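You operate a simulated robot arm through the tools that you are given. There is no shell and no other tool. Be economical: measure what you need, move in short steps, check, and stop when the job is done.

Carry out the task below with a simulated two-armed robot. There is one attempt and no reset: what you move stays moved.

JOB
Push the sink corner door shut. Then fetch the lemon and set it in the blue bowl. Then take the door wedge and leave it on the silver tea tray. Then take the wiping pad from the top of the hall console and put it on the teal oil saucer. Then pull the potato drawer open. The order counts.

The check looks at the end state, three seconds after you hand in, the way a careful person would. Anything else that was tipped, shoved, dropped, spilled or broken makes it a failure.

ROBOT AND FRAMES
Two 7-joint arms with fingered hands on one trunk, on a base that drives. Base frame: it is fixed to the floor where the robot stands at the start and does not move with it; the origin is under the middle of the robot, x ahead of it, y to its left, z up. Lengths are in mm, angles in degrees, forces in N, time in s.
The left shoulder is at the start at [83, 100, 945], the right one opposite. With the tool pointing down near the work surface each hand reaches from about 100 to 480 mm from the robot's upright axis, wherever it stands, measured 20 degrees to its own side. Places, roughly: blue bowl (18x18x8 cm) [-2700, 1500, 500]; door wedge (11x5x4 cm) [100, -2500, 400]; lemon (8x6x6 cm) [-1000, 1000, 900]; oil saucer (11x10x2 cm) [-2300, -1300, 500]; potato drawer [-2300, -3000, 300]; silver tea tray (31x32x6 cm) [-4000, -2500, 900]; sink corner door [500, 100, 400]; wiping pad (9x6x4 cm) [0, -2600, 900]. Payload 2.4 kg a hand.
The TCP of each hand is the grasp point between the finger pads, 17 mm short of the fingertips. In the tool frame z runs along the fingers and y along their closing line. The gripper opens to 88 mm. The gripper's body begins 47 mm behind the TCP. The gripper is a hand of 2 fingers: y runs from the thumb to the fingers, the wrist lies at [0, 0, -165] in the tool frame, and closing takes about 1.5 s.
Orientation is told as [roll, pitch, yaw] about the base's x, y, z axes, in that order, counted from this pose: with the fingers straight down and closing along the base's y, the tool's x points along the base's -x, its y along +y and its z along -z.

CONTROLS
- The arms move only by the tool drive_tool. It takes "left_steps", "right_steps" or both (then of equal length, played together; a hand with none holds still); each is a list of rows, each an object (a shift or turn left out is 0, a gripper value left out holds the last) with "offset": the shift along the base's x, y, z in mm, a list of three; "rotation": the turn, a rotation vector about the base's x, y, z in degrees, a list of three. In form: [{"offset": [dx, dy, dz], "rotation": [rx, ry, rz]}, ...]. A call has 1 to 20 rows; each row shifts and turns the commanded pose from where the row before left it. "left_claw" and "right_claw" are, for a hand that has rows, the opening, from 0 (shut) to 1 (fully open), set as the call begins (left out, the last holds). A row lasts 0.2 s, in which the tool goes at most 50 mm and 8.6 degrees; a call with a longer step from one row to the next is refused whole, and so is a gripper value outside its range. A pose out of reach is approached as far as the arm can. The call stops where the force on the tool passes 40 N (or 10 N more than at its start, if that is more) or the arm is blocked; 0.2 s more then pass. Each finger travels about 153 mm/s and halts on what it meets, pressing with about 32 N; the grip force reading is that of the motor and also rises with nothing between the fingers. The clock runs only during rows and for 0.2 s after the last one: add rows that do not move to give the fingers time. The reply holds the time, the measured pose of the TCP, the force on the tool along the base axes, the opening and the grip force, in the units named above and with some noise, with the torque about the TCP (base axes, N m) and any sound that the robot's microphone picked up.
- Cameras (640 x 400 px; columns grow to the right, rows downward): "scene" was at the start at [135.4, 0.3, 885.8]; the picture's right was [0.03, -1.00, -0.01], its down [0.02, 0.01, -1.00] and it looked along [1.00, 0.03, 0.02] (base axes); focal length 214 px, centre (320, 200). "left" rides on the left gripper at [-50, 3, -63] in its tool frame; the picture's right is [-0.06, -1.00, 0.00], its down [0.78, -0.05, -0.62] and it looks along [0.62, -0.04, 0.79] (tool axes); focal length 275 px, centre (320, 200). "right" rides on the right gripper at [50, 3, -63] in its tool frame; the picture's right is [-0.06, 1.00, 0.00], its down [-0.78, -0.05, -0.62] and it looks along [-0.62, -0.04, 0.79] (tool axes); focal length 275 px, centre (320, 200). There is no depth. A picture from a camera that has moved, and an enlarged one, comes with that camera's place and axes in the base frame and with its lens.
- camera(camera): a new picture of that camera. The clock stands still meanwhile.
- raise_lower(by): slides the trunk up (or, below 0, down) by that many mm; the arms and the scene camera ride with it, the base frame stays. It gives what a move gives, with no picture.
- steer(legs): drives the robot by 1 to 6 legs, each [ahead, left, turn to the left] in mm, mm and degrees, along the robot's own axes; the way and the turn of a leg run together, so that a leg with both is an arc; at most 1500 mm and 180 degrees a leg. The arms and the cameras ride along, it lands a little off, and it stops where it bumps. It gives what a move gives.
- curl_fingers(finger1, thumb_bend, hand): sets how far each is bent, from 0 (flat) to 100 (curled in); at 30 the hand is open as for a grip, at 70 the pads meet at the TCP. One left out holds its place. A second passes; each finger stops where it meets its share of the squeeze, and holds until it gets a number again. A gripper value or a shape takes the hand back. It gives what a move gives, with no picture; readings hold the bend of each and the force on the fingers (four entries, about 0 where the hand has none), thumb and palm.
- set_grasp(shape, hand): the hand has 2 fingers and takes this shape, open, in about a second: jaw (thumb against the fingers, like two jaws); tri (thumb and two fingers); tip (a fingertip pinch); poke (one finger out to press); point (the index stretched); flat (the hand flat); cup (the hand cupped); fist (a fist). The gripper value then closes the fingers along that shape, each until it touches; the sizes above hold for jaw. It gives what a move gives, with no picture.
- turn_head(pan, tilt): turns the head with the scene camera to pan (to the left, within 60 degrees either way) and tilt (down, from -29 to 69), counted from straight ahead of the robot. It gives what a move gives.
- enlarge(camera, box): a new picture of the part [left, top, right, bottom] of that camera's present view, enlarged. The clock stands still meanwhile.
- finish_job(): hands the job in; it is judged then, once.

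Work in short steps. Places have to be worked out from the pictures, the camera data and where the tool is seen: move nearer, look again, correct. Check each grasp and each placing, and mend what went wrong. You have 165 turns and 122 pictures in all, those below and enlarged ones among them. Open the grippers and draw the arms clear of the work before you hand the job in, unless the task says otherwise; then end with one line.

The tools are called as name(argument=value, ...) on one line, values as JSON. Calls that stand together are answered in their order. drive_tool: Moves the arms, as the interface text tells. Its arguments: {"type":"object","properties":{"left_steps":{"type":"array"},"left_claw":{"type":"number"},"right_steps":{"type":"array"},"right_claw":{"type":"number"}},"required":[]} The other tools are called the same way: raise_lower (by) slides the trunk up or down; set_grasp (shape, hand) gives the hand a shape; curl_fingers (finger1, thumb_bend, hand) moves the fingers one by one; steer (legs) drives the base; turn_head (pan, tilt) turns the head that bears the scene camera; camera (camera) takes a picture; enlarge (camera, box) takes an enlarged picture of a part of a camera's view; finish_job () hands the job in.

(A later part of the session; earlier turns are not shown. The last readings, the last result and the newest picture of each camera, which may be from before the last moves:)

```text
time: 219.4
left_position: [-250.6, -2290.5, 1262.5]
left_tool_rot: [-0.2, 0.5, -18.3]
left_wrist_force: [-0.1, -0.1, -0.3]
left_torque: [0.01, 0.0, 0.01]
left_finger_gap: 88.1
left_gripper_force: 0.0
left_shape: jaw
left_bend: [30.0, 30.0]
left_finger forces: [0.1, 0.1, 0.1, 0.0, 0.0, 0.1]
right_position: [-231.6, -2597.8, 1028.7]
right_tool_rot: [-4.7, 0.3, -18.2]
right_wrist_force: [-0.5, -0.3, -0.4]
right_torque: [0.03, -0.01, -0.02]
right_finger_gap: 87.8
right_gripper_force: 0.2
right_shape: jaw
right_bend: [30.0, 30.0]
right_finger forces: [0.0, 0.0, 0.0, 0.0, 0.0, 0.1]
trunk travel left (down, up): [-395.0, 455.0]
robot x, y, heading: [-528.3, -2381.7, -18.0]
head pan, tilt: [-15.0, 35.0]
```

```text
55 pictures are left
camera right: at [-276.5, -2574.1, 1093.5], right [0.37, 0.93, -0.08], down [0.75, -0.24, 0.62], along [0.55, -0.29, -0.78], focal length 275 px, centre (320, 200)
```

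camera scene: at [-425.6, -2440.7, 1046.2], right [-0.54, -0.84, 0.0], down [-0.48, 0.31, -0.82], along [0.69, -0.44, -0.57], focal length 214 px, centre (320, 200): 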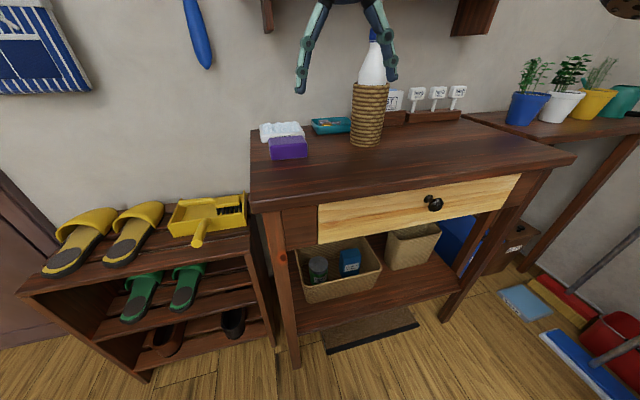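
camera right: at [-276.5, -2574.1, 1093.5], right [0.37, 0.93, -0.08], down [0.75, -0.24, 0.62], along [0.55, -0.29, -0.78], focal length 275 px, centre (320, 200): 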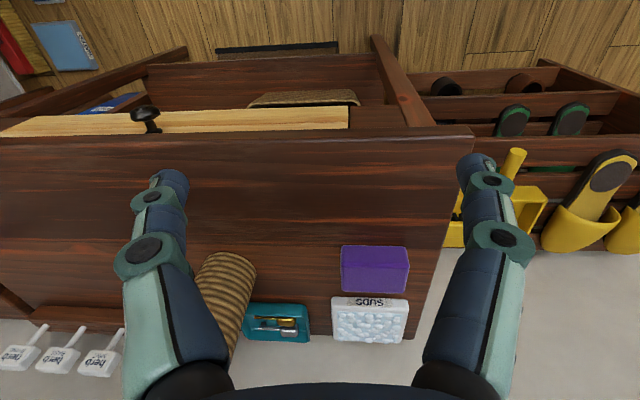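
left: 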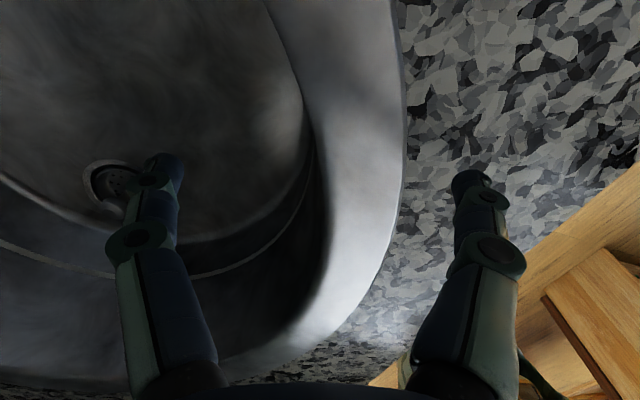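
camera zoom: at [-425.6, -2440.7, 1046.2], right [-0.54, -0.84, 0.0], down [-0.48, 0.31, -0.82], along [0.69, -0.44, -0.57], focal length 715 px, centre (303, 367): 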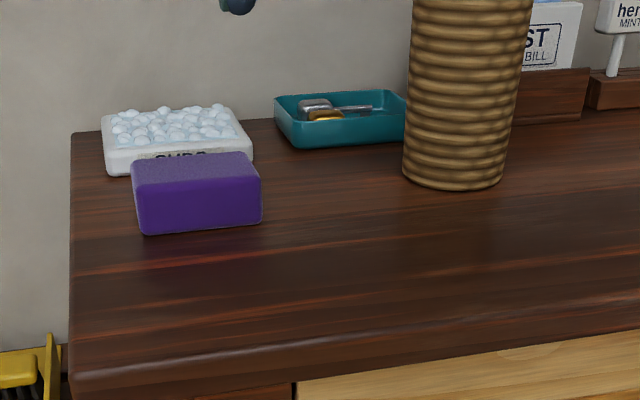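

The pad (90 mm wide sideways, 60 deep) sits right against the suds box, so I can't get a finger behind it. I'll nudge it ~65 mm to the right, along the free table front, with closed fingers first. I move the base nearer and left.

steer(legs=[[125, 120, 0]])

drive_tool(right_claw=0, right_steps=[{}, {}, {}, {}, {}])

camera(camera="right")

```text
time: 220.9
left_position: [-93.4, -2211.0, 1260.3]
left_tool_rot: [-0.4, 0.4, -18.4]
left_wrist_force: [0.8, -0.3, -0.1]
left_torque: [-0.03, 0.01, -0.04]
left_finger_gap: 87.8
left_gripper_force: 0.1
left_shape: jaw
left_bend: [30.0, 30.0]
left_finger forces: [0.1, 0.0, 0.0, 0.2, 0.0, 0.1]
right_position: [-73.7, -2518.5, 1029.4]
right_tool_rot: [-4.6, 0.3, -18.2]
right_wrist_force: [0.0, -0.4, -0.8]
right_torque: [-0.02, 0.04, -0.02]
right_finger_gap: 87.8
right_gripper_force: 0.1
right_shape: jaw
right_bend: [30.0, 30.0]
right_finger forces: [0.0, 0.0, 0.1, 0.0, 0.1, 0.1]
trunk travel left (down, up): [-395.0, 455.0]
robot x, y, heading: [-371.0, -2307.4, -18.0]
head pan, tilt: [-15.0, 35.0]
```

```text
time: 222.1
left_position: [-93.5, -2211.4, 1261.9]
left_tool_rot: [-0.1, 0.3, -18.4]
left_wrist_force: [0.0, -0.1, 0.2]
left_torque: [0.02, 0.02, 0.0]
left_finger_gap: 87.9
left_gripper_force: 0.0
left_shape: jaw
left_bend: [30.0, 30.0]
left_finger forces: [0.0, 0.1, 0.0, 0.1, 0.0, 0.1]
right_position: [-75.3, -2519.3, 1029.6]
right_tool_rot: [-4.6, 0.3, -18.3]
right_wrist_force: [0.7, -0.1, 0.6]
right_torque: [0.0, 0.01, 0.01]
right_finger_gap: 0.0
right_gripper_force: 32.3
right_shape: jaw
right_bend: [64.0, 72.0]
right_finger forces: [0.0, 0.0, 0.1, 0.0, 0.0, 0.0]
trunk travel left (down, up): [-395.0, 455.0]
robot x, y, heading: [-371.9, -2305.5, -17.9]
head pan, tilt: [-15.0, 35.0]
```

```text
54 pictures are left
camera right: at [-120.1, -2495.6, 1093.5], right [0.37, 0.93, -0.08], down [0.75, -0.24, 0.62], along [0.55, -0.29, -0.78], focal length 275 px, centre (320, 200)
```

right: 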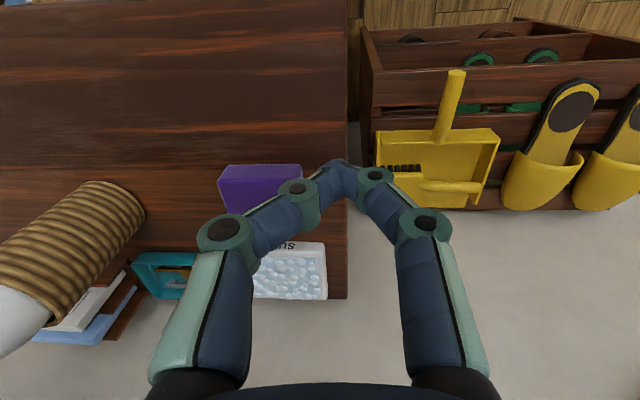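

Pad's left end at ≈(22, -2590). I bring the closed fingers to the left of it and down.

drive_tool(right_steps=[{"offset": [36, -16, 0]}, {"offset": [36, -16, 0]}, {"offset": [37, -17, 0]}, {"offset": [0, 0, -40]}, {"offset": [0, 0, -40]}, {"offset": [0, 0, -40]}, {}])

camera(camera="right")

camera(camera="scene")

```text
time: 223.7
left_position: [-95.0, -2211.3, 1260.4]
left_tool_rot: [-0.3, 0.4, -18.3]
left_wrist_force: [-0.2, -0.5, -0.4]
left_torque: [0.01, -0.04, 0.03]
left_finger_gap: 88.1
left_gripper_force: 0.1
left_shape: jaw
left_bend: [30.0, 30.0]
left_finger forces: [0.0, 0.0, 0.0, 0.0, 0.0, 0.1]
right_position: [33.2, -2566.1, 907.3]
right_tool_rot: [-4.7, 0.3, -18.2]
right_wrist_force: [0.0, 0.2, 0.4]
right_torque: [-0.02, -0.02, 0.0]
right_finger_gap: 0.0
right_gripper_force: 31.8
right_shape: jaw
right_bend: [64.0, 72.0]
right_finger forces: [0.1, 0.1, 0.0, 0.0, 0.0, 0.0]
trunk travel left (down, up): [-395.0, 455.0]
robot x, y, heading: [-367.6, -2305.2, -17.9]
head pan, tilt: [-15.0, 35.0]
```

```text
53 pictures are left
camera right: at [-11.7, -2542.4, 970.2], right [0.37, 0.93, -0.08], down [0.75, -0.24, 0.62], along [0.55, -0.29, -0.78], focal length 275 px, centre (320, 200)
```

right: 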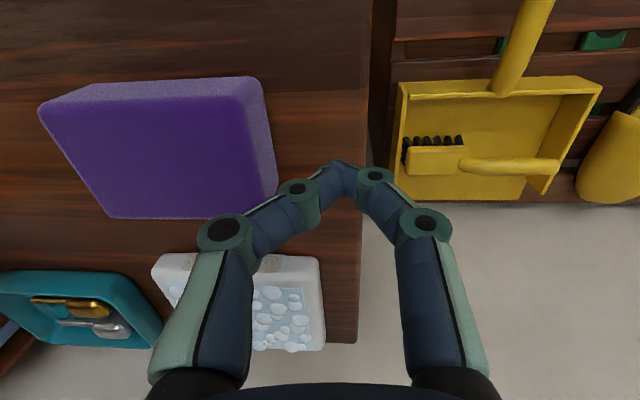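

```text
52 pictures are left
camera scene: at [-269.3, -2362.2, 1046.2], right [-0.54, -0.84, 0.0], down [-0.48, 0.31, -0.82], along [0.69, -0.45, -0.57], focal length 214 px, centre (320, 200)
```

scene: 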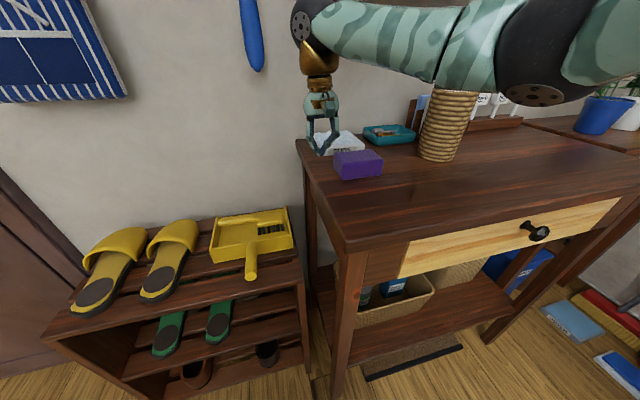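

Measured closer, there's about 35–40 mm between pad and suds box after all, so I can grip it front-to-back. I rise, turn the hand 90°, and move above the pad at ≈(22, -2636).

drive_tool(right_claw=0.95, right_steps=[{"offset": [0, 0, 40]}, {"offset": [0, 0, 40]}, {"offset": [-1, -7, 10], "rotation": [0, 0, -8]}, {"offset": [-1, -7, 0], "rotation": [0, 0, -8]}, {"offset": [-1, -7, 0], "rotation": [0, 0, -8]}, {"offset": [-1, -7, 0], "rotation": [0, 0, -8]}, {"offset": [-1, -7, 0], "rotation": [0, 0, -8]}, {"offset": [-1, -7, 0], "rotation": [0, 0, -8]}, {"offset": [-1, -7, 0], "rotation": [0, 0, -8]}, {"offset": [-1, -7, 0], "rotation": [0, 0, -8]}, {"offset": [-1, -7, 0], "rotation": [0, 0, -8]}, {"offset": [-1, -7, 0], "rotation": [0, 0, -8]}, {"offset": [0, 0, 0], "rotation": [0, 0, -8]}, {}])

camera(camera="right")

camera(camera="scene")

```text
time: 226.7
left_position: [-93.7, -2210.0, 1261.3]
left_tool_rot: [-0.2, 0.5, -18.3]
left_wrist_force: [0.3, 0.1, -0.3]
left_torque: [-0.04, 0.0, 0.02]
left_finger_gap: 87.9
left_gripper_force: 0.1
left_shape: jaw
left_bend: [30.0, 30.0]
left_finger forces: [0.0, 0.0, 0.0, 0.0, 0.0, 0.0]
right_position: [23.2, -2638.7, 1001.4]
right_tool_rot: [-4.7, 0.3, -106.3]
right_wrist_force: [0.9, 0.2, -1.0]
right_torque: [0.0, -0.03, -0.03]
right_finger_gap: 83.4
right_gripper_force: 0.0
right_shape: jaw
right_bend: [40.0, 37.0]
right_finger forces: [0.0, 0.1, 0.1, 0.0, 0.2, 0.0]
trunk travel left (down, up): [-395.0, 455.0]
robot x, y, heading: [-370.5, -2298.9, -17.9]
head pan, tilt: [-15.0, 35.0]
```

```text
51 pictures are left
camera right: at [45.1, -2592.4, 1063.9], right [0.94, -0.34, -0.08], down [-0.22, -0.76, 0.62], along [-0.27, -0.56, -0.78], focal length 275 px, centre (320, 200)
```

right: 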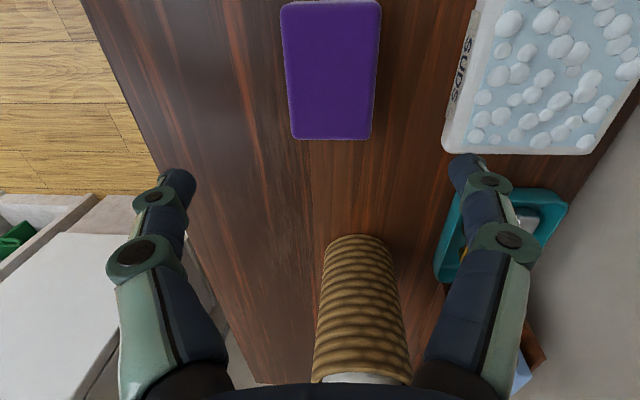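

```text
50 pictures are left
camera scene: at [-269.2, -2362.2, 1046.2], right [-0.54, -0.84, 0.0], down [-0.48, 0.31, -0.82], along [0.69, -0.45, -0.57], focal length 214 px, centre (320, 200)
```

scene: 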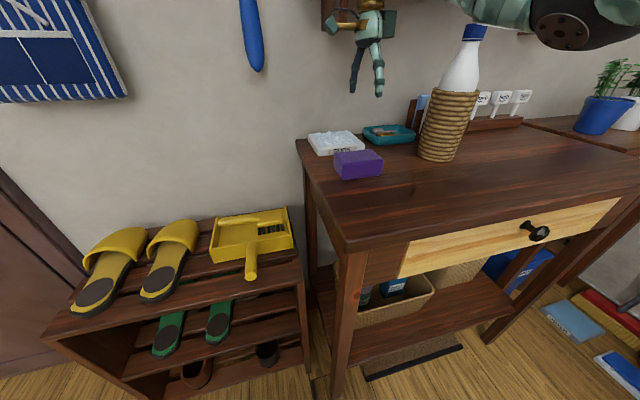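

Clear view: pad centre ≈(22, -2632), gap to suds ≈42 mm. I descend 100 mm and look again.

drive_tool(right_steps=[{"offset": [0, 6, -20]}, {"offset": [0, 0, -40]}, {"offset": [0, 0, -40]}, {}])

camera(camera="right")

enlarge(camera="scene", box=[280, 60, 460, 200])

```text
time: 227.7
left_position: [-94.5, -2210.5, 1261.6]
left_tool_rot: [-0.1, 0.4, -18.3]
left_wrist_force: [1.6, -0.5, 0.1]
left_torque: [0.03, 0.0, 0.01]
left_finger_gap: 88.1
left_gripper_force: 0.0
left_shape: jaw
left_bend: [30.0, 30.0]
left_finger forces: [0.0, 0.0, 0.0, 0.0, 0.1, 0.0]
right_position: [24.2, -2633.0, 900.8]
right_tool_rot: [-4.6, 0.3, -106.2]
right_wrist_force: [0.8, -0.4, -0.1]
right_torque: [0.03, 0.0, 0.02]
right_finger_gap: 83.6
right_gripper_force: 0.0
right_shape: jaw
right_bend: [40.0, 37.0]
right_finger forces: [0.1, 0.0, 0.0, 0.0, 0.1, 0.1]
trunk travel left (down, up): [-395.0, 455.0]
robot x, y, heading: [-376.5, -2302.9, -18.0]
head pan, tilt: [-15.0, 35.0]
```

```text
49 pictures are left
camera right: at [44.6, -2586.6, 964.7], right [0.94, -0.34, -0.08], down [-0.22, -0.76, 0.62], along [-0.27, -0.56, -0.78], focal length 275 px, centre (320, 200)
```

right: 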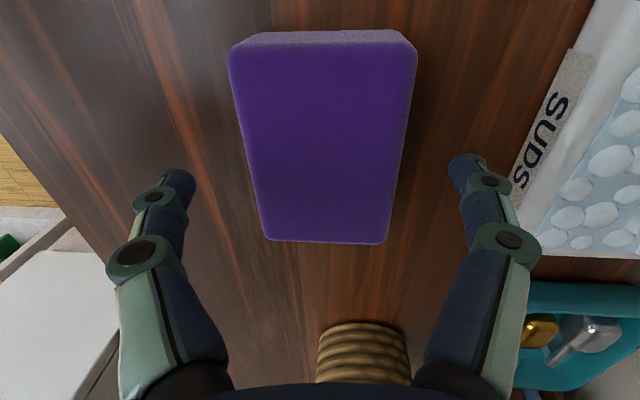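

```text
2.86 times, centred on (370, 130) of scene
camera zoom: at [-269.2, -2362.2, 1046.2], right [-0.54, -0.84, 0.0], down [-0.48, 0.31, -0.82], along [0.69, -0.45, -0.57], focal length 613 px, centre (177, 400)
```

zoom: 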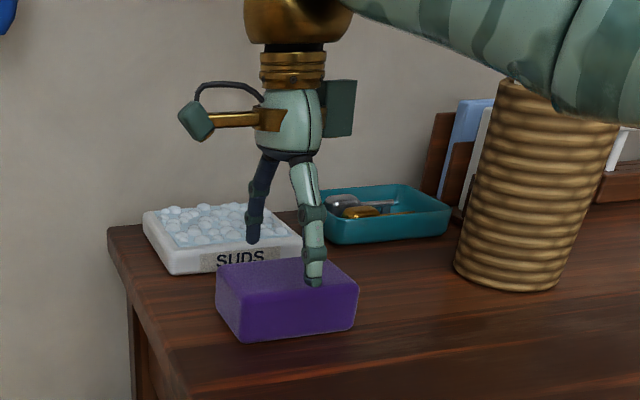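

Aligned. I descend to z≈855 and close.

drive_tool(right_steps=[{"offset": [-1, 2, -20]}, {"offset": [0, 0, -20]}, {"offset": [0, 0, -5]}, {}])

drive_tool(right_claw=0, right_steps=[{}, {}, {}, {}, {}, {}, {}])

camera(camera="right")

```text
time: 228.7
left_position: [-97.7, -2210.0, 1262.1]
left_tool_rot: [-0.3, 0.3, -18.3]
left_wrist_force: [0.5, -0.3, 0.4]
left_torque: [-0.01, 0.01, 0.01]
left_finger_gap: 88.0
left_gripper_force: 0.0
left_shape: jaw
left_bend: [30.0, 30.0]
left_finger forces: [0.1, 0.0, 0.0, 0.0, 0.0, 0.1]
right_position: [20.6, -2630.5, 857.6]
right_tool_rot: [-4.3, 0.3, -106.3]
right_wrist_force: [-10.6, -2.7, 32.6]
right_torque: [-0.53, -1.38, -0.29]
right_finger_gap: 81.1
right_gripper_force: 0.1
right_shape: jaw
right_bend: [48.0, 37.0]
right_finger forces: [31.3, 0.0, 0.0, 0.1, 0.0, 0.1]
trunk travel left (down, up): [-395.0, 455.0]
robot x, y, heading: [-366.9, -2302.5, -18.0]
head pan, tilt: [-15.0, 35.0]
```

```text
time: 230.3
left_position: [-95.7, -2211.7, 1261.4]
left_tool_rot: [-0.2, 0.3, -18.3]
left_wrist_force: [0.6, 0.3, 0.0]
left_torque: [0.0, -0.03, 0.01]
left_finger_gap: 88.3
left_gripper_force: 0.0
left_shape: jaw
left_bend: [30.0, 30.0]
left_finger forces: [0.1, 0.1, 0.0, 0.0, 0.1, 0.1]
right_position: [22.2, -2631.2, 855.3]
right_tool_rot: [-4.6, 0.2, -106.2]
right_wrist_force: [3.7, -5.5, 21.3]
right_torque: [-0.31, -0.78, -0.08]
right_finger_gap: 43.6
right_gripper_force: 32.2
right_shape: jaw
right_bend: [71.0, 71.0]
right_finger forces: [43.0, 0.1, 0.1, 0.0, 27.4, 0.0]
trunk travel left (down, up): [-395.0, 455.0]
robot x, y, heading: [-369.7, -2303.8, -17.9]
head pan, tilt: [-15.0, 35.0]
```

```text
47 pictures are left
camera right: at [43.3, -2584.5, 919.2], right [0.94, -0.34, -0.08], down [-0.22, -0.76, 0.62], along [-0.27, -0.56, -0.78], focal length 275 px, centre (320, 200)
```

right: 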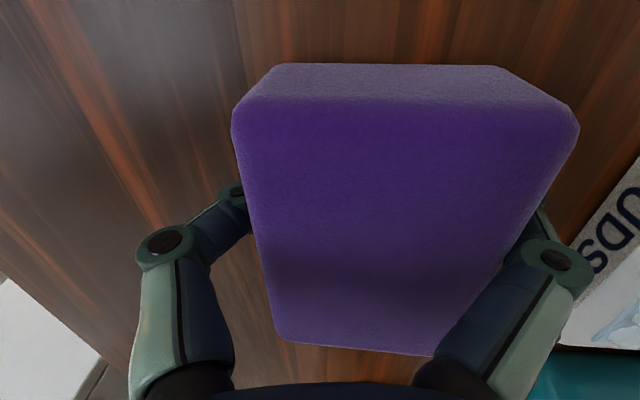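

A fingertip touched the table, but the pad is now gripped on both sides. I lift.

drive_tool(right_steps=[{"offset": [0, 0, 10]}, {"offset": [0, 0, 20]}, {"offset": [0, 0, 30]}, {"offset": [0, 0, 40]}, {"offset": [0, 0, 40]}, {}])

camera(camera="scene")

camera(camera="right")

```text
time: 231.7
left_position: [-94.0, -2211.9, 1261.1]
left_tool_rot: [-0.2, 0.5, -18.4]
left_wrist_force: [-0.8, 0.1, 0.1]
left_torque: [0.0, 0.0, 0.0]
left_finger_gap: 88.1
left_gripper_force: 0.0
left_shape: jaw
left_bend: [30.0, 30.0]
left_finger forces: [0.1, 0.0, 0.0, 0.0, 0.0, 0.0]
right_position: [25.0, -2631.1, 995.4]
right_tool_rot: [-4.7, 0.3, -106.3]
right_wrist_force: [0.1, 0.3, -0.2]
right_torque: [0.01, 0.01, 0.01]
right_finger_gap: 43.0
right_gripper_force: 32.4
right_shape: jaw
right_bend: [71.0, 71.0]
right_finger forces: [27.9, 0.0, 0.0, 0.0, 27.7, 0.1]
trunk travel left (down, up): [-395.0, 455.0]
robot x, y, heading: [-368.3, -2307.3, -18.0]
head pan, tilt: [-15.0, 35.0]
```

```text
46 pictures are left
camera scene: at [-269.3, -2362.2, 1046.2], right [-0.54, -0.84, 0.0], down [-0.48, 0.31, -0.82], along [0.69, -0.45, -0.57], focal length 214 px, centre (320, 200)
```

scene: 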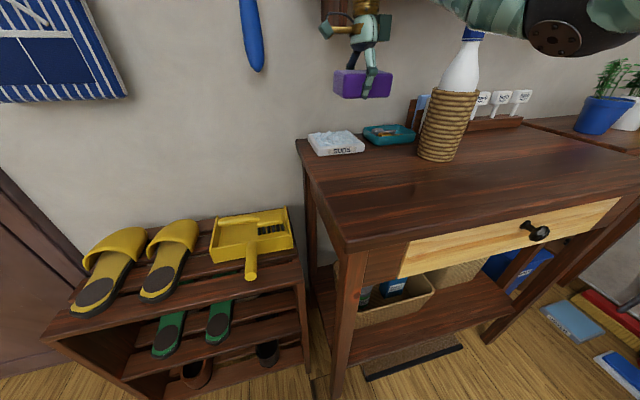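

```text
45 pictures are left
camera right: at [46.5, -2585.0, 1059.2], right [0.94, -0.34, -0.08], down [-0.22, -0.76, 0.62], along [-0.27, -0.56, -0.78], focal length 275 px, centre (320, 200)
```

right: 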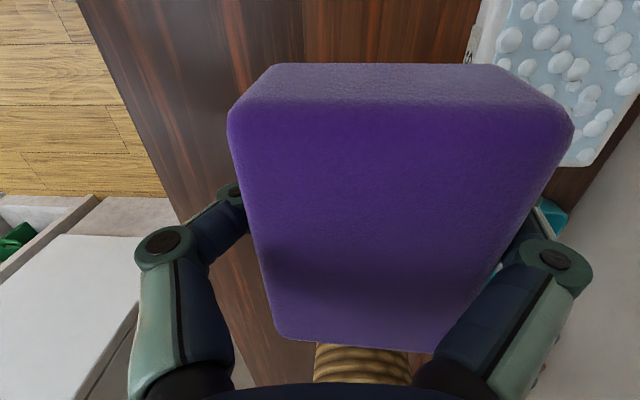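

The pad is held and everything else is in place. I back off and drive into the aisle facing west.

steer(legs=[[-200, 0, 0], [-103, -417, 0], [0, 0, -179]])

drive_tool(right_steps=[{"offset": [25, -10, 0]}, {"offset": [25, -10, 0]}, {"offset": [25, -10, 0]}])

turn_head(pan=0, tilt=25)

camera(camera="scene")

```text
time: 238.5
left_position: [-559.2, -2790.3, 1261.2]
left_tool_rot: [-0.3, 0.3, -76.2]
left_wrist_force: [1.1, 0.3, 0.5]
left_torque: [-0.02, -0.01, -0.03]
left_finger_gap: 87.9
left_gripper_force: 0.1
left_shape: jaw
left_bend: [30.0, 30.0]
left_finger forces: [0.0, 0.1, 0.0, 0.1, 0.0, 0.0]
right_position: [-837.1, -3110.5, 996.8]
right_tool_rot: [-4.4, 1.1, -161.7]
right_wrist_force: [12.1, 5.6, 2.2]
right_torque: [-0.03, -0.15, 0.47]
right_finger_gap: 45.3
right_gripper_force: 32.3
right_shape: jaw
right_bend: [72.0, 71.0]
right_finger forces: [27.8, 0.0, 0.1, 0.0, 26.3, 0.0]
trunk travel left (down, up): [-395.0, 455.0]
robot x, y, heading: [-786.2, -2605.7, -76.0]
head pan, tilt: [-15.0, 35.0]
stopped in leg 3: the robot was blocked; the commanded pose is now the measured one
```

```text
time: 239.3
left_position: [-561.8, -2794.4, 1260.8]
left_tool_rot: [-0.2, 0.4, -76.3]
left_wrist_force: [0.2, 0.5, -0.5]
left_torque: [-0.02, -0.01, 0.02]
left_finger_gap: 88.0
left_gripper_force: 0.0
left_shape: jaw
left_bend: [30.0, 30.0]
left_finger forces: [0.0, 0.0, 0.0, 0.1, 0.1, 0.1]
right_position: [-768.3, -3143.9, 994.8]
right_tool_rot: [-4.5, 1.0, -162.2]
right_wrist_force: [-0.2, 0.3, -0.6]
right_torque: [-0.03, 0.0, 0.0]
right_finger_gap: 45.4
right_gripper_force: 31.9
right_shape: jaw
right_bend: [73.0, 71.0]
right_finger forces: [25.5, 0.0, 0.0, 0.0, 25.4, 0.0]
trunk travel left (down, up): [-395.0, 455.0]
robot x, y, heading: [-788.6, -2607.2, -76.3]
head pan, tilt: [-15.0, 35.0]
```

```text
time: 240.1
left_position: [-560.5, -2794.5, 1262.0]
left_tool_rot: [-0.2, 0.4, -76.3]
left_wrist_force: [-0.4, -0.4, -0.3]
left_torque: [0.01, -0.02, -0.01]
left_finger_gap: 88.0
left_gripper_force: 0.1
left_shape: jaw
left_bend: [30.0, 30.0]
left_finger forces: [0.1, 0.0, 0.0, 0.1, 0.0, 0.0]
right_position: [-769.1, -3143.3, 995.1]
right_tool_rot: [-4.5, 1.0, -162.1]
right_wrist_force: [-0.1, -0.1, -0.3]
right_torque: [0.02, -0.01, 0.02]
right_finger_gap: 45.2
right_gripper_force: 32.0
right_shape: jaw
right_bend: [73.0, 71.0]
right_finger forces: [25.4, 0.0, 0.0, 0.0, 25.3, 0.1]
trunk travel left (down, up): [-395.0, 455.0]
robot x, y, heading: [-788.2, -2608.5, -76.1]
head pan, tilt: [0.0, 25.0]
```

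```text
44 pictures are left
camera scene: at [-757.6, -2726.4, 1061.9], right [-0.97, -0.24, 0.0], down [-0.1, 0.41, -0.91], along [0.22, -0.88, -0.42], focal length 214 px, centre (320, 200)
```

scene: 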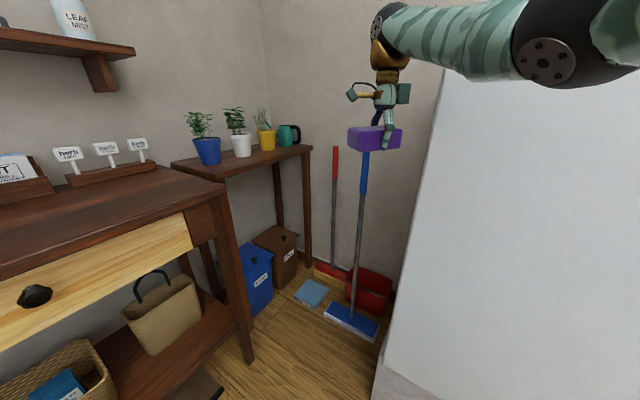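

The pad hand brushed the tall white cabinet on the turn; the grip still holds. I pull the hand in close and then finish the turn.

drive_tool(right_steps=[{"offset": [-4, 36, 0]}, {"offset": [-4, 36, 0]}, {"offset": [-4, 36, 0]}, {"offset": [-4, 36, 0]}, {"offset": [-4, 36, 0]}, {"offset": [-4, 20, 0]}])

camera(camera="right")

```text
time: 241.5
left_position: [-562.0, -2794.4, 1260.9]
left_tool_rot: [-0.3, 0.3, -76.3]
left_wrist_force: [-0.7, -0.7, -0.5]
left_torque: [-0.01, 0.0, -0.03]
left_finger_gap: 88.0
left_gripper_force: 0.1
left_shape: jaw
left_bend: [30.0, 30.0]
left_finger forces: [0.1, 0.0, 0.1, 0.0, 0.0, 0.0]
right_position: [-789.0, -2943.9, 991.8]
right_tool_rot: [-4.5, 1.2, -162.2]
right_wrist_force: [0.9, 0.2, -0.1]
right_torque: [0.0, -0.01, -0.03]
right_finger_gap: 45.2
right_gripper_force: 32.1
right_shape: jaw
right_bend: [73.0, 71.0]
right_finger forces: [24.9, 0.0, 0.0, 0.0, 24.8, 0.0]
trunk travel left (down, up): [-395.0, 455.0]
robot x, y, heading: [-790.7, -2606.9, -76.0]
head pan, tilt: [0.0, 25.0]
```

```text
43 pictures are left
camera right: at [-742.2, -2935.2, 1056.9], right [0.25, -0.97, -0.08], down [-0.76, -0.24, 0.61], along [-0.6, -0.09, -0.79], focal length 275 px, centre (320, 200)
```

right: 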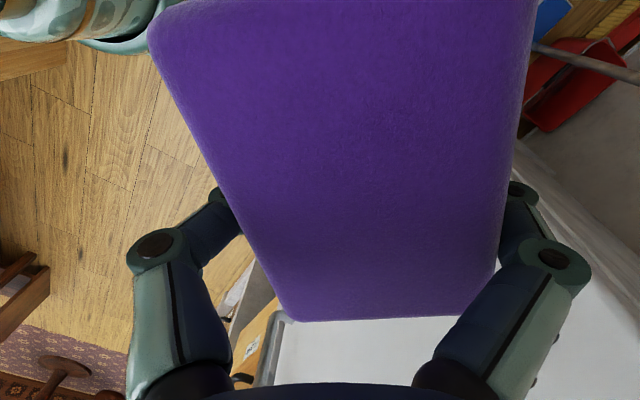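

The pad looks pivoted in the grip. I check it with the scene camera.

turn_head(pan=-10, tilt=15)

enlarge(camera="scene", box=[220, 80, 480, 260])

```text
time: 242.2
left_position: [-561.5, -2794.0, 1261.0]
left_tool_rot: [-0.2, 0.4, -76.3]
left_wrist_force: [1.0, 0.3, 0.1]
left_torque: [-0.01, 0.0, 0.02]
left_finger_gap: 88.0
left_gripper_force: 0.0
left_shape: jaw
left_bend: [30.0, 30.0]
left_finger forces: [0.1, 0.0, 0.0, 0.1, 0.0, 0.0]
right_position: [-790.4, -2943.1, 993.3]
right_tool_rot: [-4.6, 1.1, -162.1]
right_wrist_force: [0.0, -0.3, 0.0]
right_torque: [0.02, 0.02, -0.03]
right_finger_gap: 45.2
right_gripper_force: 32.1
right_shape: jaw
right_bend: [73.0, 71.0]
right_finger forces: [24.9, 0.0, 0.0, 0.0, 24.8, 0.0]
trunk travel left (down, up): [-395.0, 455.0]
robot x, y, heading: [-791.5, -2603.6, -76.3]
head pan, tilt: [-10.0, 15.0]
```

```text
2.22 times, centred on (350, 170) of scene
camera zoom: at [-773.3, -2730.2, 1078.1], right [-1.0, -0.07, 0.0], down [-0.02, 0.26, -0.97], along [0.07, -0.96, -0.26], focal length 477 px, centre (253, 267)
```

zoom: 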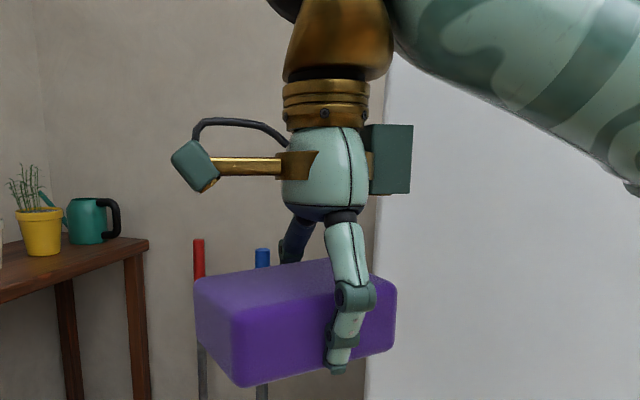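

The pad is still level, only slid ~25 mm sideways in the grip. I finish the turn and drive up the aisle past the table's start.

steer(legs=[[0, 0, -121]])

turn_head(pan=-25, tilt=25)

camera(camera="scene")

```text
time: 247.7
left_position: [-1065.1, -2703.6, 1260.3]
left_tool_rot: [-0.2, 0.4, 162.5]
left_wrist_force: [0.5, 0.6, 0.7]
left_torque: [0.01, -0.05, 0.02]
left_finger_gap: 88.0
left_gripper_force: 0.1
left_shape: jaw
left_bend: [30.0, 30.0]
left_finger forces: [0.0, 0.1, 0.0, 0.0, 0.0, 0.0]
right_position: [-1074.8, -2429.6, 992.1]
right_tool_rot: [-4.5, 1.1, 76.7]
right_wrist_force: [-0.2, 0.4, 0.5]
right_torque: [0.02, -0.02, 0.03]
right_finger_gap: 45.3
right_gripper_force: 32.2
right_shape: jaw
right_bend: [73.0, 72.0]
right_finger forces: [24.5, 0.0, 0.0, 0.0, 24.6, 0.0]
trunk travel left (down, up): [-395.0, 455.0]
robot x, y, heading: [-790.8, -2606.6, 162.8]
head pan, tilt: [-10.0, 15.0]
```

```text
time: 248.4
left_position: [-1065.9, -2703.3, 1261.3]
left_tool_rot: [-0.2, 0.4, 162.4]
left_wrist_force: [0.7, 0.3, 0.0]
left_torque: [0.0, -0.04, -0.03]
left_finger_gap: 87.9
left_gripper_force: 0.0
left_shape: jaw
left_bend: [30.0, 30.0]
left_finger forces: [0.1, 0.1, 0.0, 0.0, 0.0, 0.1]
right_position: [-1074.5, -2430.7, 992.2]
right_tool_rot: [-4.4, 1.0, 76.7]
right_wrist_force: [0.2, 0.2, -0.8]
right_torque: [0.0, -0.02, 0.04]
right_finger_gap: 45.3
right_gripper_force: 32.6
right_shape: jaw
right_bend: [73.0, 72.0]
right_finger forces: [24.6, 0.0, 0.0, 0.0, 24.5, 0.0]
trunk travel left (down, up): [-395.0, 455.0]
robot x, y, heading: [-788.0, -2606.1, 162.9]
head pan, tilt: [-25.0, 25.0]
```

```text
41 pictures are left
camera scene: at [-884.6, -2537.0, 1062.0], right [0.67, 0.74, 0.0], down [0.31, -0.28, -0.91], along [-0.67, 0.61, -0.42], focal length 214 px, centre (320, 200)
```

scene: 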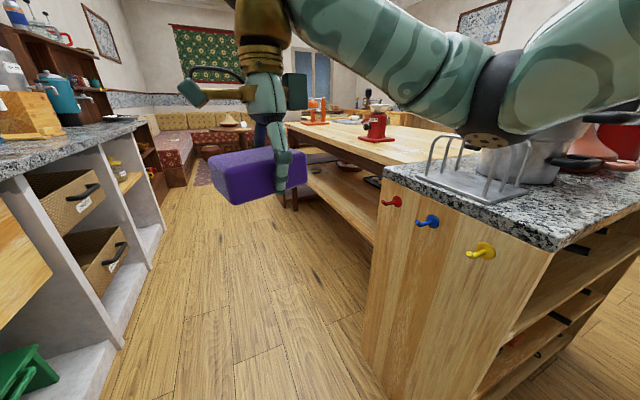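

The elbow is near the pots on the peninsula, so I raise the trunk and slide away left before driving on.

raise_lower(by=220)

steer(legs=[[0, 120, 0], [1450, 0, 0], [420, 0, 0]])

turn_head(pan=-55, tilt=35)

camera(camera="scene")

```text
time: 250.8
left_position: [-1064.8, -2703.2, 1481.4]
left_tool_rot: [-0.2, 0.4, 162.5]
left_wrist_force: [-0.5, -0.2, 0.3]
left_torque: [-0.02, 0.01, 0.0]
left_finger_gap: 87.9
left_gripper_force: 0.1
left_shape: jaw
left_bend: [30.0, 30.0]
left_finger forces: [0.1, 0.0, 0.0, 0.1, 0.0, 0.0]
right_position: [-1074.2, -2429.9, 1212.1]
right_tool_rot: [-4.5, 1.1, 76.7]
right_wrist_force: [-0.7, 1.0, -1.4]
right_torque: [-0.02, -0.01, -0.03]
right_finger_gap: 45.2
right_gripper_force: 32.1
right_shape: jaw
right_bend: [73.0, 72.0]
right_finger forces: [24.7, 0.0, 0.0, 0.0, 24.6, 0.0]
trunk travel left (down, up): [-615.0, 235.0]
robot x, y, heading: [-791.3, -2607.2, 162.5]
head pan, tilt: [-25.0, 25.0]
```

```text
time: 261.1
left_position: [-2918.3, -2299.7, 1480.7]
left_tool_rot: [-0.3, 0.4, 164.2]
left_wrist_force: [-0.5, -0.8, 0.3]
left_torque: [0.0, 0.0, -0.03]
left_finger_gap: 88.1
left_gripper_force: 0.1
left_shape: jaw
left_bend: [30.0, 30.0]
left_finger forces: [0.1, 0.0, 0.1, 0.1, 0.0, 0.1]
right_position: [-2936.0, -2024.5, 1212.0]
right_tool_rot: [-4.5, 1.1, 78.4]
right_wrist_force: [0.2, -0.4, -0.1]
right_torque: [0.01, -0.03, 0.02]
right_finger_gap: 45.1
right_gripper_force: 32.1
right_shape: jaw
right_bend: [73.0, 72.0]
right_finger forces: [24.6, 0.1, 0.0, 0.1, 24.6, 0.0]
trunk travel left (down, up): [-615.0, 235.0]
robot x, y, heading: [-2642.0, -2197.3, 164.6]
head pan, tilt: [-25.0, 25.0]
```

```text
time: 262.1
left_position: [-2915.7, -2298.7, 1481.1]
left_tool_rot: [-0.2, 0.3, 164.2]
left_wrist_force: [0.5, 0.7, 0.3]
left_torque: [-0.03, 0.0, 0.02]
left_finger_gap: 88.0
left_gripper_force: 0.1
left_shape: jaw
left_bend: [30.0, 30.0]
left_finger forces: [0.0, 0.1, 0.1, 0.1, 0.0, 0.0]
right_position: [-2935.8, -2025.9, 1212.9]
right_tool_rot: [-4.5, 1.2, 78.4]
right_wrist_force: [0.6, 0.1, -0.1]
right_torque: [0.02, -0.01, 0.0]
right_finger_gap: 45.1
right_gripper_force: 32.5
right_shape: jaw
right_bend: [73.0, 72.0]
right_finger forces: [24.7, 0.1, 0.0, 0.1, 24.6, 0.1]
trunk travel left (down, up): [-615.0, 235.0]
robot x, y, heading: [-2643.5, -2196.7, 164.7]
head pan, tilt: [-55.0, 35.0]
```

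```text
40 pictures are left
camera scene: at [-2698.4, -2104.2, 1267.3], right [0.94, 0.34, 0.0], down [0.19, -0.54, -0.82], along [-0.27, 0.77, -0.57], focal length 214 px, centre (320, 200)
```

scene: 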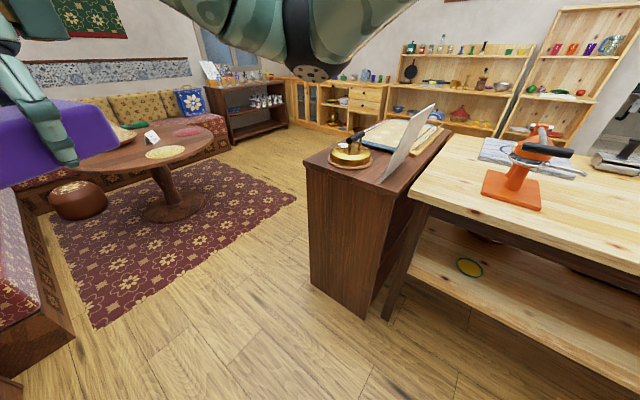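

The saucer triangulates to (-2285, -1330, 500), about 200 mm inside the shelf edge. I turn to face the table, lower the trunk fully, and check the shelf opening.

steer(legs=[[0, 0, -91.7]])

raise_lower(by=-600)

turn_head(pan=-5, tilt=15)

camera(camera="scene")

```text
time: 266.4
left_position: [-2735.1, -1914.8, 1481.2]
left_tool_rot: [-0.2, 0.4, 71.5]
left_wrist_force: [0.4, -0.7, 0.0]
left_torque: [-0.04, -0.01, -0.03]
left_finger_gap: 87.7
left_gripper_force: 0.0
left_shape: jaw
left_bend: [30.0, 30.0]
left_finger forces: [0.0, 0.1, 0.0, 0.0, 0.0, 0.0]
right_position: [-2462.1, -1909.4, 1212.4]
right_tool_rot: [-4.5, 1.2, -14.2]
right_wrist_force: [0.9, 0.4, -0.1]
right_torque: [0.01, -0.01, 0.03]
right_finger_gap: 45.2
right_gripper_force: 31.9
right_shape: jaw
right_bend: [73.0, 72.0]
right_finger forces: [24.5, 0.0, 0.0, 0.1, 24.5, 0.1]
trunk travel left (down, up): [-615.0, 235.0]
robot x, y, heading: [-2641.5, -2191.2, 72.0]
head pan, tilt: [-55.0, 35.0]
```

```text
refused: -600 is not a number from -400 to 400
```

```text
time: 267.6
left_position: [-2735.0, -1914.2, 1481.6]
left_tool_rot: [-0.2, 0.4, 71.7]
left_wrist_force: [-0.5, 0.8, 0.2]
left_torque: [-0.02, 0.03, 0.03]
left_finger_gap: 87.8
left_gripper_force: 0.0
left_shape: jaw
left_bend: [30.0, 30.0]
left_finger forces: [0.0, 0.0, 0.0, 0.0, 0.0, 0.0]
right_position: [-2461.9, -1909.4, 1213.5]
right_tool_rot: [-4.5, 1.1, -14.2]
right_wrist_force: [-0.3, 0.4, -1.0]
right_torque: [0.0, -0.01, 0.05]
right_finger_gap: 45.1
right_gripper_force: 31.7
right_shape: jaw
right_bend: [73.0, 72.0]
right_finger forces: [24.5, 0.0, 0.0, 0.0, 24.4, 0.0]
trunk travel left (down, up): [-615.0, 235.0]
robot x, y, heading: [-2646.9, -2195.4, 72.1]
head pan, tilt: [-5.0, 15.0]
```

```text
39 pictures are left
camera scene: at [-2598.0, -2082.8, 1299.3], right [0.92, -0.39, 0.0], down [-0.1, -0.24, -0.97], along [0.38, 0.89, -0.26], focal length 214 px, centre (320, 200)
```

scene: 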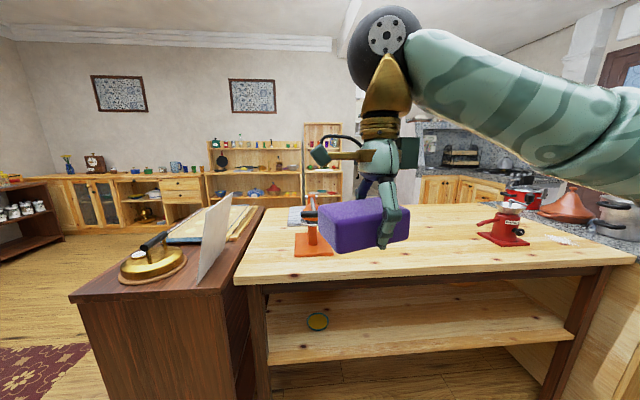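

I lower the trunk in two moves and look at the opening level.

raise_lower(by=-400)

raise_lower(by=-205)

camera(camera="scene")

```text
time: 271.4
left_position: [-2736.4, -1916.1, 1081.4]
left_tool_rot: [-0.3, 0.4, 71.5]
left_wrist_force: [0.2, -0.4, 0.8]
left_torque: [-0.02, 0.01, 0.02]
left_finger_gap: 88.2
left_gripper_force: 0.0
left_shape: jaw
left_bend: [30.0, 30.0]
left_finger forces: [0.0, 0.0, 0.0, 0.0, 0.1, 0.1]
right_position: [-2462.4, -1909.3, 812.2]
right_tool_rot: [-4.5, 1.1, -14.2]
right_wrist_force: [-0.6, 0.0, -0.3]
right_torque: [-0.03, 0.0, 0.01]
right_finger_gap: 44.9
right_gripper_force: 32.0
right_shape: jaw
right_bend: [73.0, 72.0]
right_finger forces: [24.7, 0.0, 0.0, 0.1, 24.6, 0.0]
trunk travel left (down, up): [-215.0, 635.0]
robot x, y, heading: [-2643.3, -2193.8, 71.9]
head pan, tilt: [-5.0, 15.0]
```

```text
time: 273.6
left_position: [-2734.8, -1915.8, 876.3]
left_tool_rot: [-0.1, 0.4, 71.5]
left_wrist_force: [0.7, -0.1, 0.0]
left_torque: [-0.01, 0.01, 0.01]
left_finger_gap: 88.2
left_gripper_force: 0.0
left_shape: jaw
left_bend: [30.0, 30.0]
left_finger forces: [0.0, 0.0, 0.0, 0.0, 0.0, 0.0]
right_position: [-2461.8, -1910.7, 608.3]
right_tool_rot: [-4.5, 1.0, -14.1]
right_wrist_force: [-0.6, 0.1, 0.6]
right_torque: [0.0, 0.03, 0.0]
right_finger_gap: 45.2
right_gripper_force: 31.9
right_shape: jaw
right_bend: [73.0, 72.0]
right_finger forces: [24.6, 0.0, 0.0, 0.0, 24.6, 0.0]
trunk travel left (down, up): [-10.0, 840.0]
robot x, y, heading: [-2644.2, -2194.2, 71.8]
head pan, tilt: [-5.0, 15.0]
```

```text
38 pictures are left
camera scene: at [-2591.5, -2062.9, 698.4], right [0.92, -0.39, 0.0], down [-0.1, -0.24, -0.97], along [0.38, 0.89, -0.26], focal length 214 px, centre (320, 200)
```

scene: 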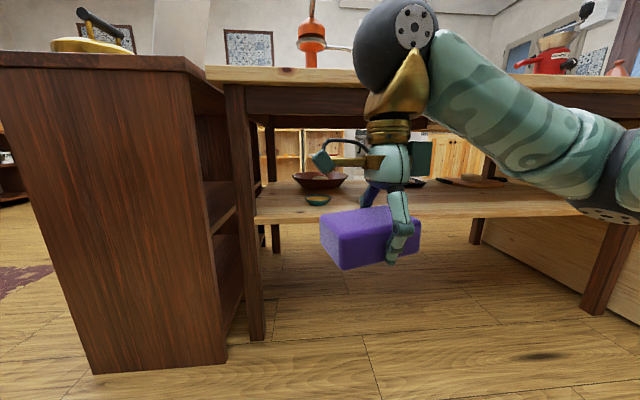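

Rail bottom ≈766, saucer rim ≈503. I lower the hand to z≈545 and extend it forward in free space before driving in.

drive_tool(right_steps=[{"offset": [0, 0, -32]}, {"offset": [0, 0, -31]}, {"offset": [19, 38, 0]}, {"offset": [19, 38, 0]}, {"offset": [19, 39, 0]}, {"offset": [19, 39, 0]}, {}])

camera(camera="scene")

```text
time: 275.2
left_position: [-2735.4, -1915.0, 875.4]
left_tool_rot: [-0.2, 0.4, 71.7]
left_wrist_force: [0.1, -0.3, -0.4]
left_torque: [-0.01, 0.02, 0.03]
left_finger_gap: 87.8
left_gripper_force: 0.0
left_shape: jaw
left_bend: [30.0, 30.0]
left_finger forces: [0.1, 0.0, 0.1, 0.0, 0.0, 0.0]
right_position: [-2384.9, -1754.3, 543.9]
right_tool_rot: [-4.4, 1.0, -14.2]
right_wrist_force: [0.0, 0.6, -0.5]
right_torque: [0.02, -0.01, -0.04]
right_finger_gap: 44.8
right_gripper_force: 31.6
right_shape: jaw
right_bend: [73.0, 72.0]
right_finger forces: [24.7, 0.1, 0.1, 0.0, 24.8, 0.0]
trunk travel left (down, up): [-10.0, 840.0]
robot x, y, heading: [-2641.2, -2197.7, 72.1]
head pan, tilt: [-5.0, 15.0]
```

```text
37 pictures are left
camera scene: at [-2591.5, -2062.9, 698.3], right [0.92, -0.39, 0.0], down [-0.1, -0.24, -0.97], along [0.38, 0.89, -0.26], focal length 214 px, centre (320, 200)
```

scene: 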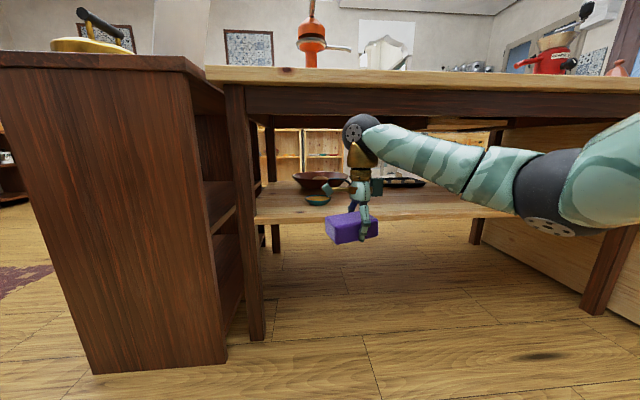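

Pad centre is ~14 mm left of the TCP. I lower to z≈533 and drive in 330 mm, then check clearances.

drive_tool(right_steps=[{"offset": [-7, 2, -11]}, {"offset": [-7, 2, 0]}])

steer(legs=[[320, 0, 0]])

camera(camera="scene")

camera(camera="right")

```text
time: 275.8
left_position: [-2734.4, -1915.0, 875.6]
left_tool_rot: [-0.2, 0.5, 71.6]
left_wrist_force: [-0.2, 0.9, -0.4]
left_torque: [-0.02, 0.01, 0.0]
left_finger_gap: 87.9
left_gripper_force: 0.1
left_shape: jaw
left_bend: [30.0, 30.0]
left_finger forces: [0.0, 0.0, 0.1, 0.1, 0.0, 0.1]
right_position: [-2399.3, -1751.5, 534.6]
right_tool_rot: [-4.5, 1.0, -14.3]
right_wrist_force: [-0.6, 0.6, -0.6]
right_torque: [0.0, 0.03, 0.0]
right_finger_gap: 45.0
right_gripper_force: 31.7
right_shape: jaw
right_bend: [73.0, 72.0]
right_finger forces: [24.6, 0.0, 0.0, 0.0, 24.7, 0.0]
trunk travel left (down, up): [-10.0, 840.0]
robot x, y, heading: [-2643.7, -2195.8, 72.1]
head pan, tilt: [-5.0, 15.0]
```

```text
time: 277.9
left_position: [-2636.7, -1608.5, 875.2]
left_tool_rot: [-0.2, 0.4, 71.7]
left_wrist_force: [0.4, -0.4, -0.3]
left_torque: [-0.01, 0.0, -0.01]
left_finger_gap: 88.0
left_gripper_force: 0.0
left_shape: jaw
left_bend: [30.0, 30.0]
left_finger forces: [0.1, 0.1, 0.1, 0.0, 0.0, 0.1]
right_position: [-2299.8, -1442.9, 535.5]
right_tool_rot: [-4.4, 1.0, -14.1]
right_wrist_force: [0.5, -1.0, -0.8]
right_torque: [-0.01, 0.01, 0.02]
right_finger_gap: 45.0
right_gripper_force: 32.0
right_shape: jaw
right_bend: [73.0, 72.0]
right_finger forces: [24.7, 0.0, 0.0, 0.0, 24.7, 0.0]
trunk travel left (down, up): [-10.0, 840.0]
robot x, y, heading: [-2542.3, -1886.7, 71.7]
head pan, tilt: [-5.0, 15.0]
```

```text
36 pictures are left
camera scene: at [-2491.8, -1755.2, 698.3], right [0.92, -0.39, 0.0], down [-0.1, -0.24, -0.97], along [0.38, 0.89, -0.26], focal length 214 px, centre (320, 200)
```

scene: 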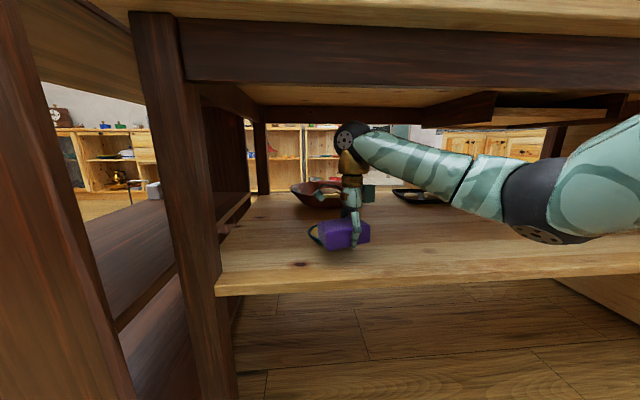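

```text
35 pictures are left
camera right: at [-2346.0, -1422.9, 599.2], right [0.3, 0.95, -0.08], down [0.77, -0.19, 0.61], along [0.56, -0.24, -0.79], focal length 275 px, centre (320, 200)
```

right: 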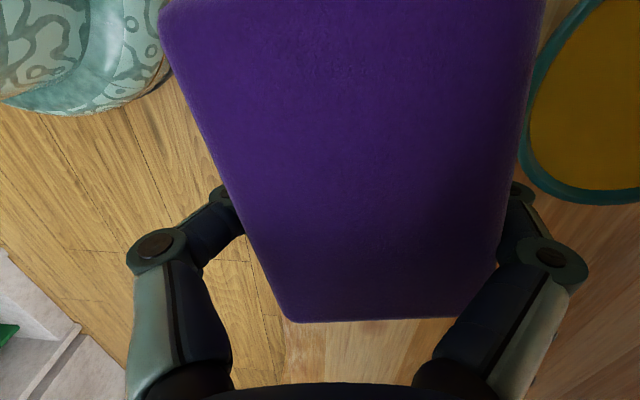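

Saucer centre confirmed ≈(-2286, -1329); the pad centre is ≈(-2311, -1424). I drive 80 mm further and check.

steer(legs=[[80, 0, 0]])

drive_tool(right_steps=[{"offset": [1, 16, 0]}, {}])

camera(camera="right")

enlarge(camera="scene", box=[240, 100, 460, 300])

```text
time: 279.0
left_position: [-2611.9, -1531.5, 875.3]
left_tool_rot: [-0.3, 0.4, 71.6]
left_wrist_force: [0.2, 0.1, -0.5]
left_torque: [0.0, 0.02, -0.02]
left_finger_gap: 87.8
left_gripper_force: 0.0
left_shape: jaw
left_bend: [30.0, 30.0]
left_finger forces: [0.1, 0.1, 0.0, 0.1, 0.0, 0.0]
right_position: [-2275.7, -1367.1, 534.3]
right_tool_rot: [-4.5, 1.1, -14.0]
right_wrist_force: [0.1, 0.2, 0.5]
right_torque: [0.01, -0.01, -0.01]
right_finger_gap: 45.2
right_gripper_force: 31.9
right_shape: jaw
right_bend: [73.0, 72.0]
right_finger forces: [24.7, 0.0, 0.0, 0.1, 24.7, 0.1]
trunk travel left (down, up): [-10.0, 840.0]
robot x, y, heading: [-2518.0, -1812.0, 72.3]
head pan, tilt: [-5.0, 15.0]
```

```text
time: 279.6
left_position: [-2611.5, -1531.1, 876.5]
left_tool_rot: [-0.3, 0.4, 71.7]
left_wrist_force: [-0.5, -0.3, 0.7]
left_torque: [0.0, 0.01, -0.03]
left_finger_gap: 88.1
left_gripper_force: 0.0
left_shape: jaw
left_bend: [30.0, 30.0]
left_finger forces: [0.0, 0.1, 0.0, 0.1, 0.0, 0.0]
right_position: [-2274.1, -1350.8, 533.9]
right_tool_rot: [-4.6, 1.1, -14.1]
right_wrist_force: [-0.2, 0.2, -0.1]
right_torque: [0.02, -0.02, -0.02]
right_finger_gap: 45.0
right_gripper_force: 32.2
right_shape: jaw
right_bend: [73.0, 72.0]
right_finger forces: [24.7, 0.0, 0.0, 0.0, 24.8, 0.0]
trunk travel left (down, up): [-10.0, 840.0]
robot x, y, heading: [-2517.5, -1811.7, 72.2]
head pan, tilt: [-5.0, 15.0]
```

```text
34 pictures are left
camera right: at [-2320.9, -1330.1, 598.7], right [0.3, 0.95, -0.08], down [0.77, -0.19, 0.61], along [0.56, -0.24, -0.79], focal length 275 px, centre (320, 200)
```

right: 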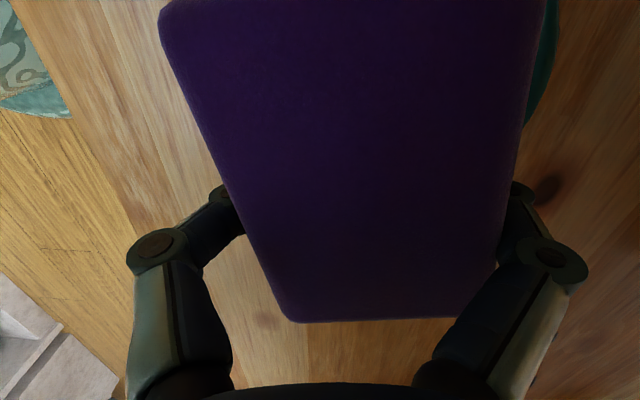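

```text
2.00 times, centred on (350, 200) of scene
camera zoom: at [-2467.1, -1678.9, 698.3], right [0.92, -0.39, 0.0], down [-0.1, -0.24, -0.97], along [0.38, 0.89, -0.26], focal length 429 px, centre (260, 200)
```

zoom: 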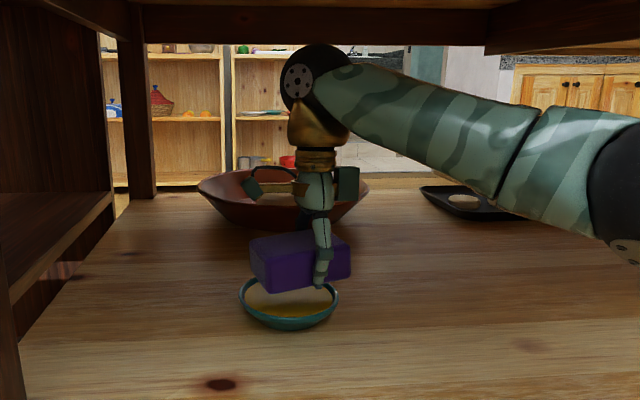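

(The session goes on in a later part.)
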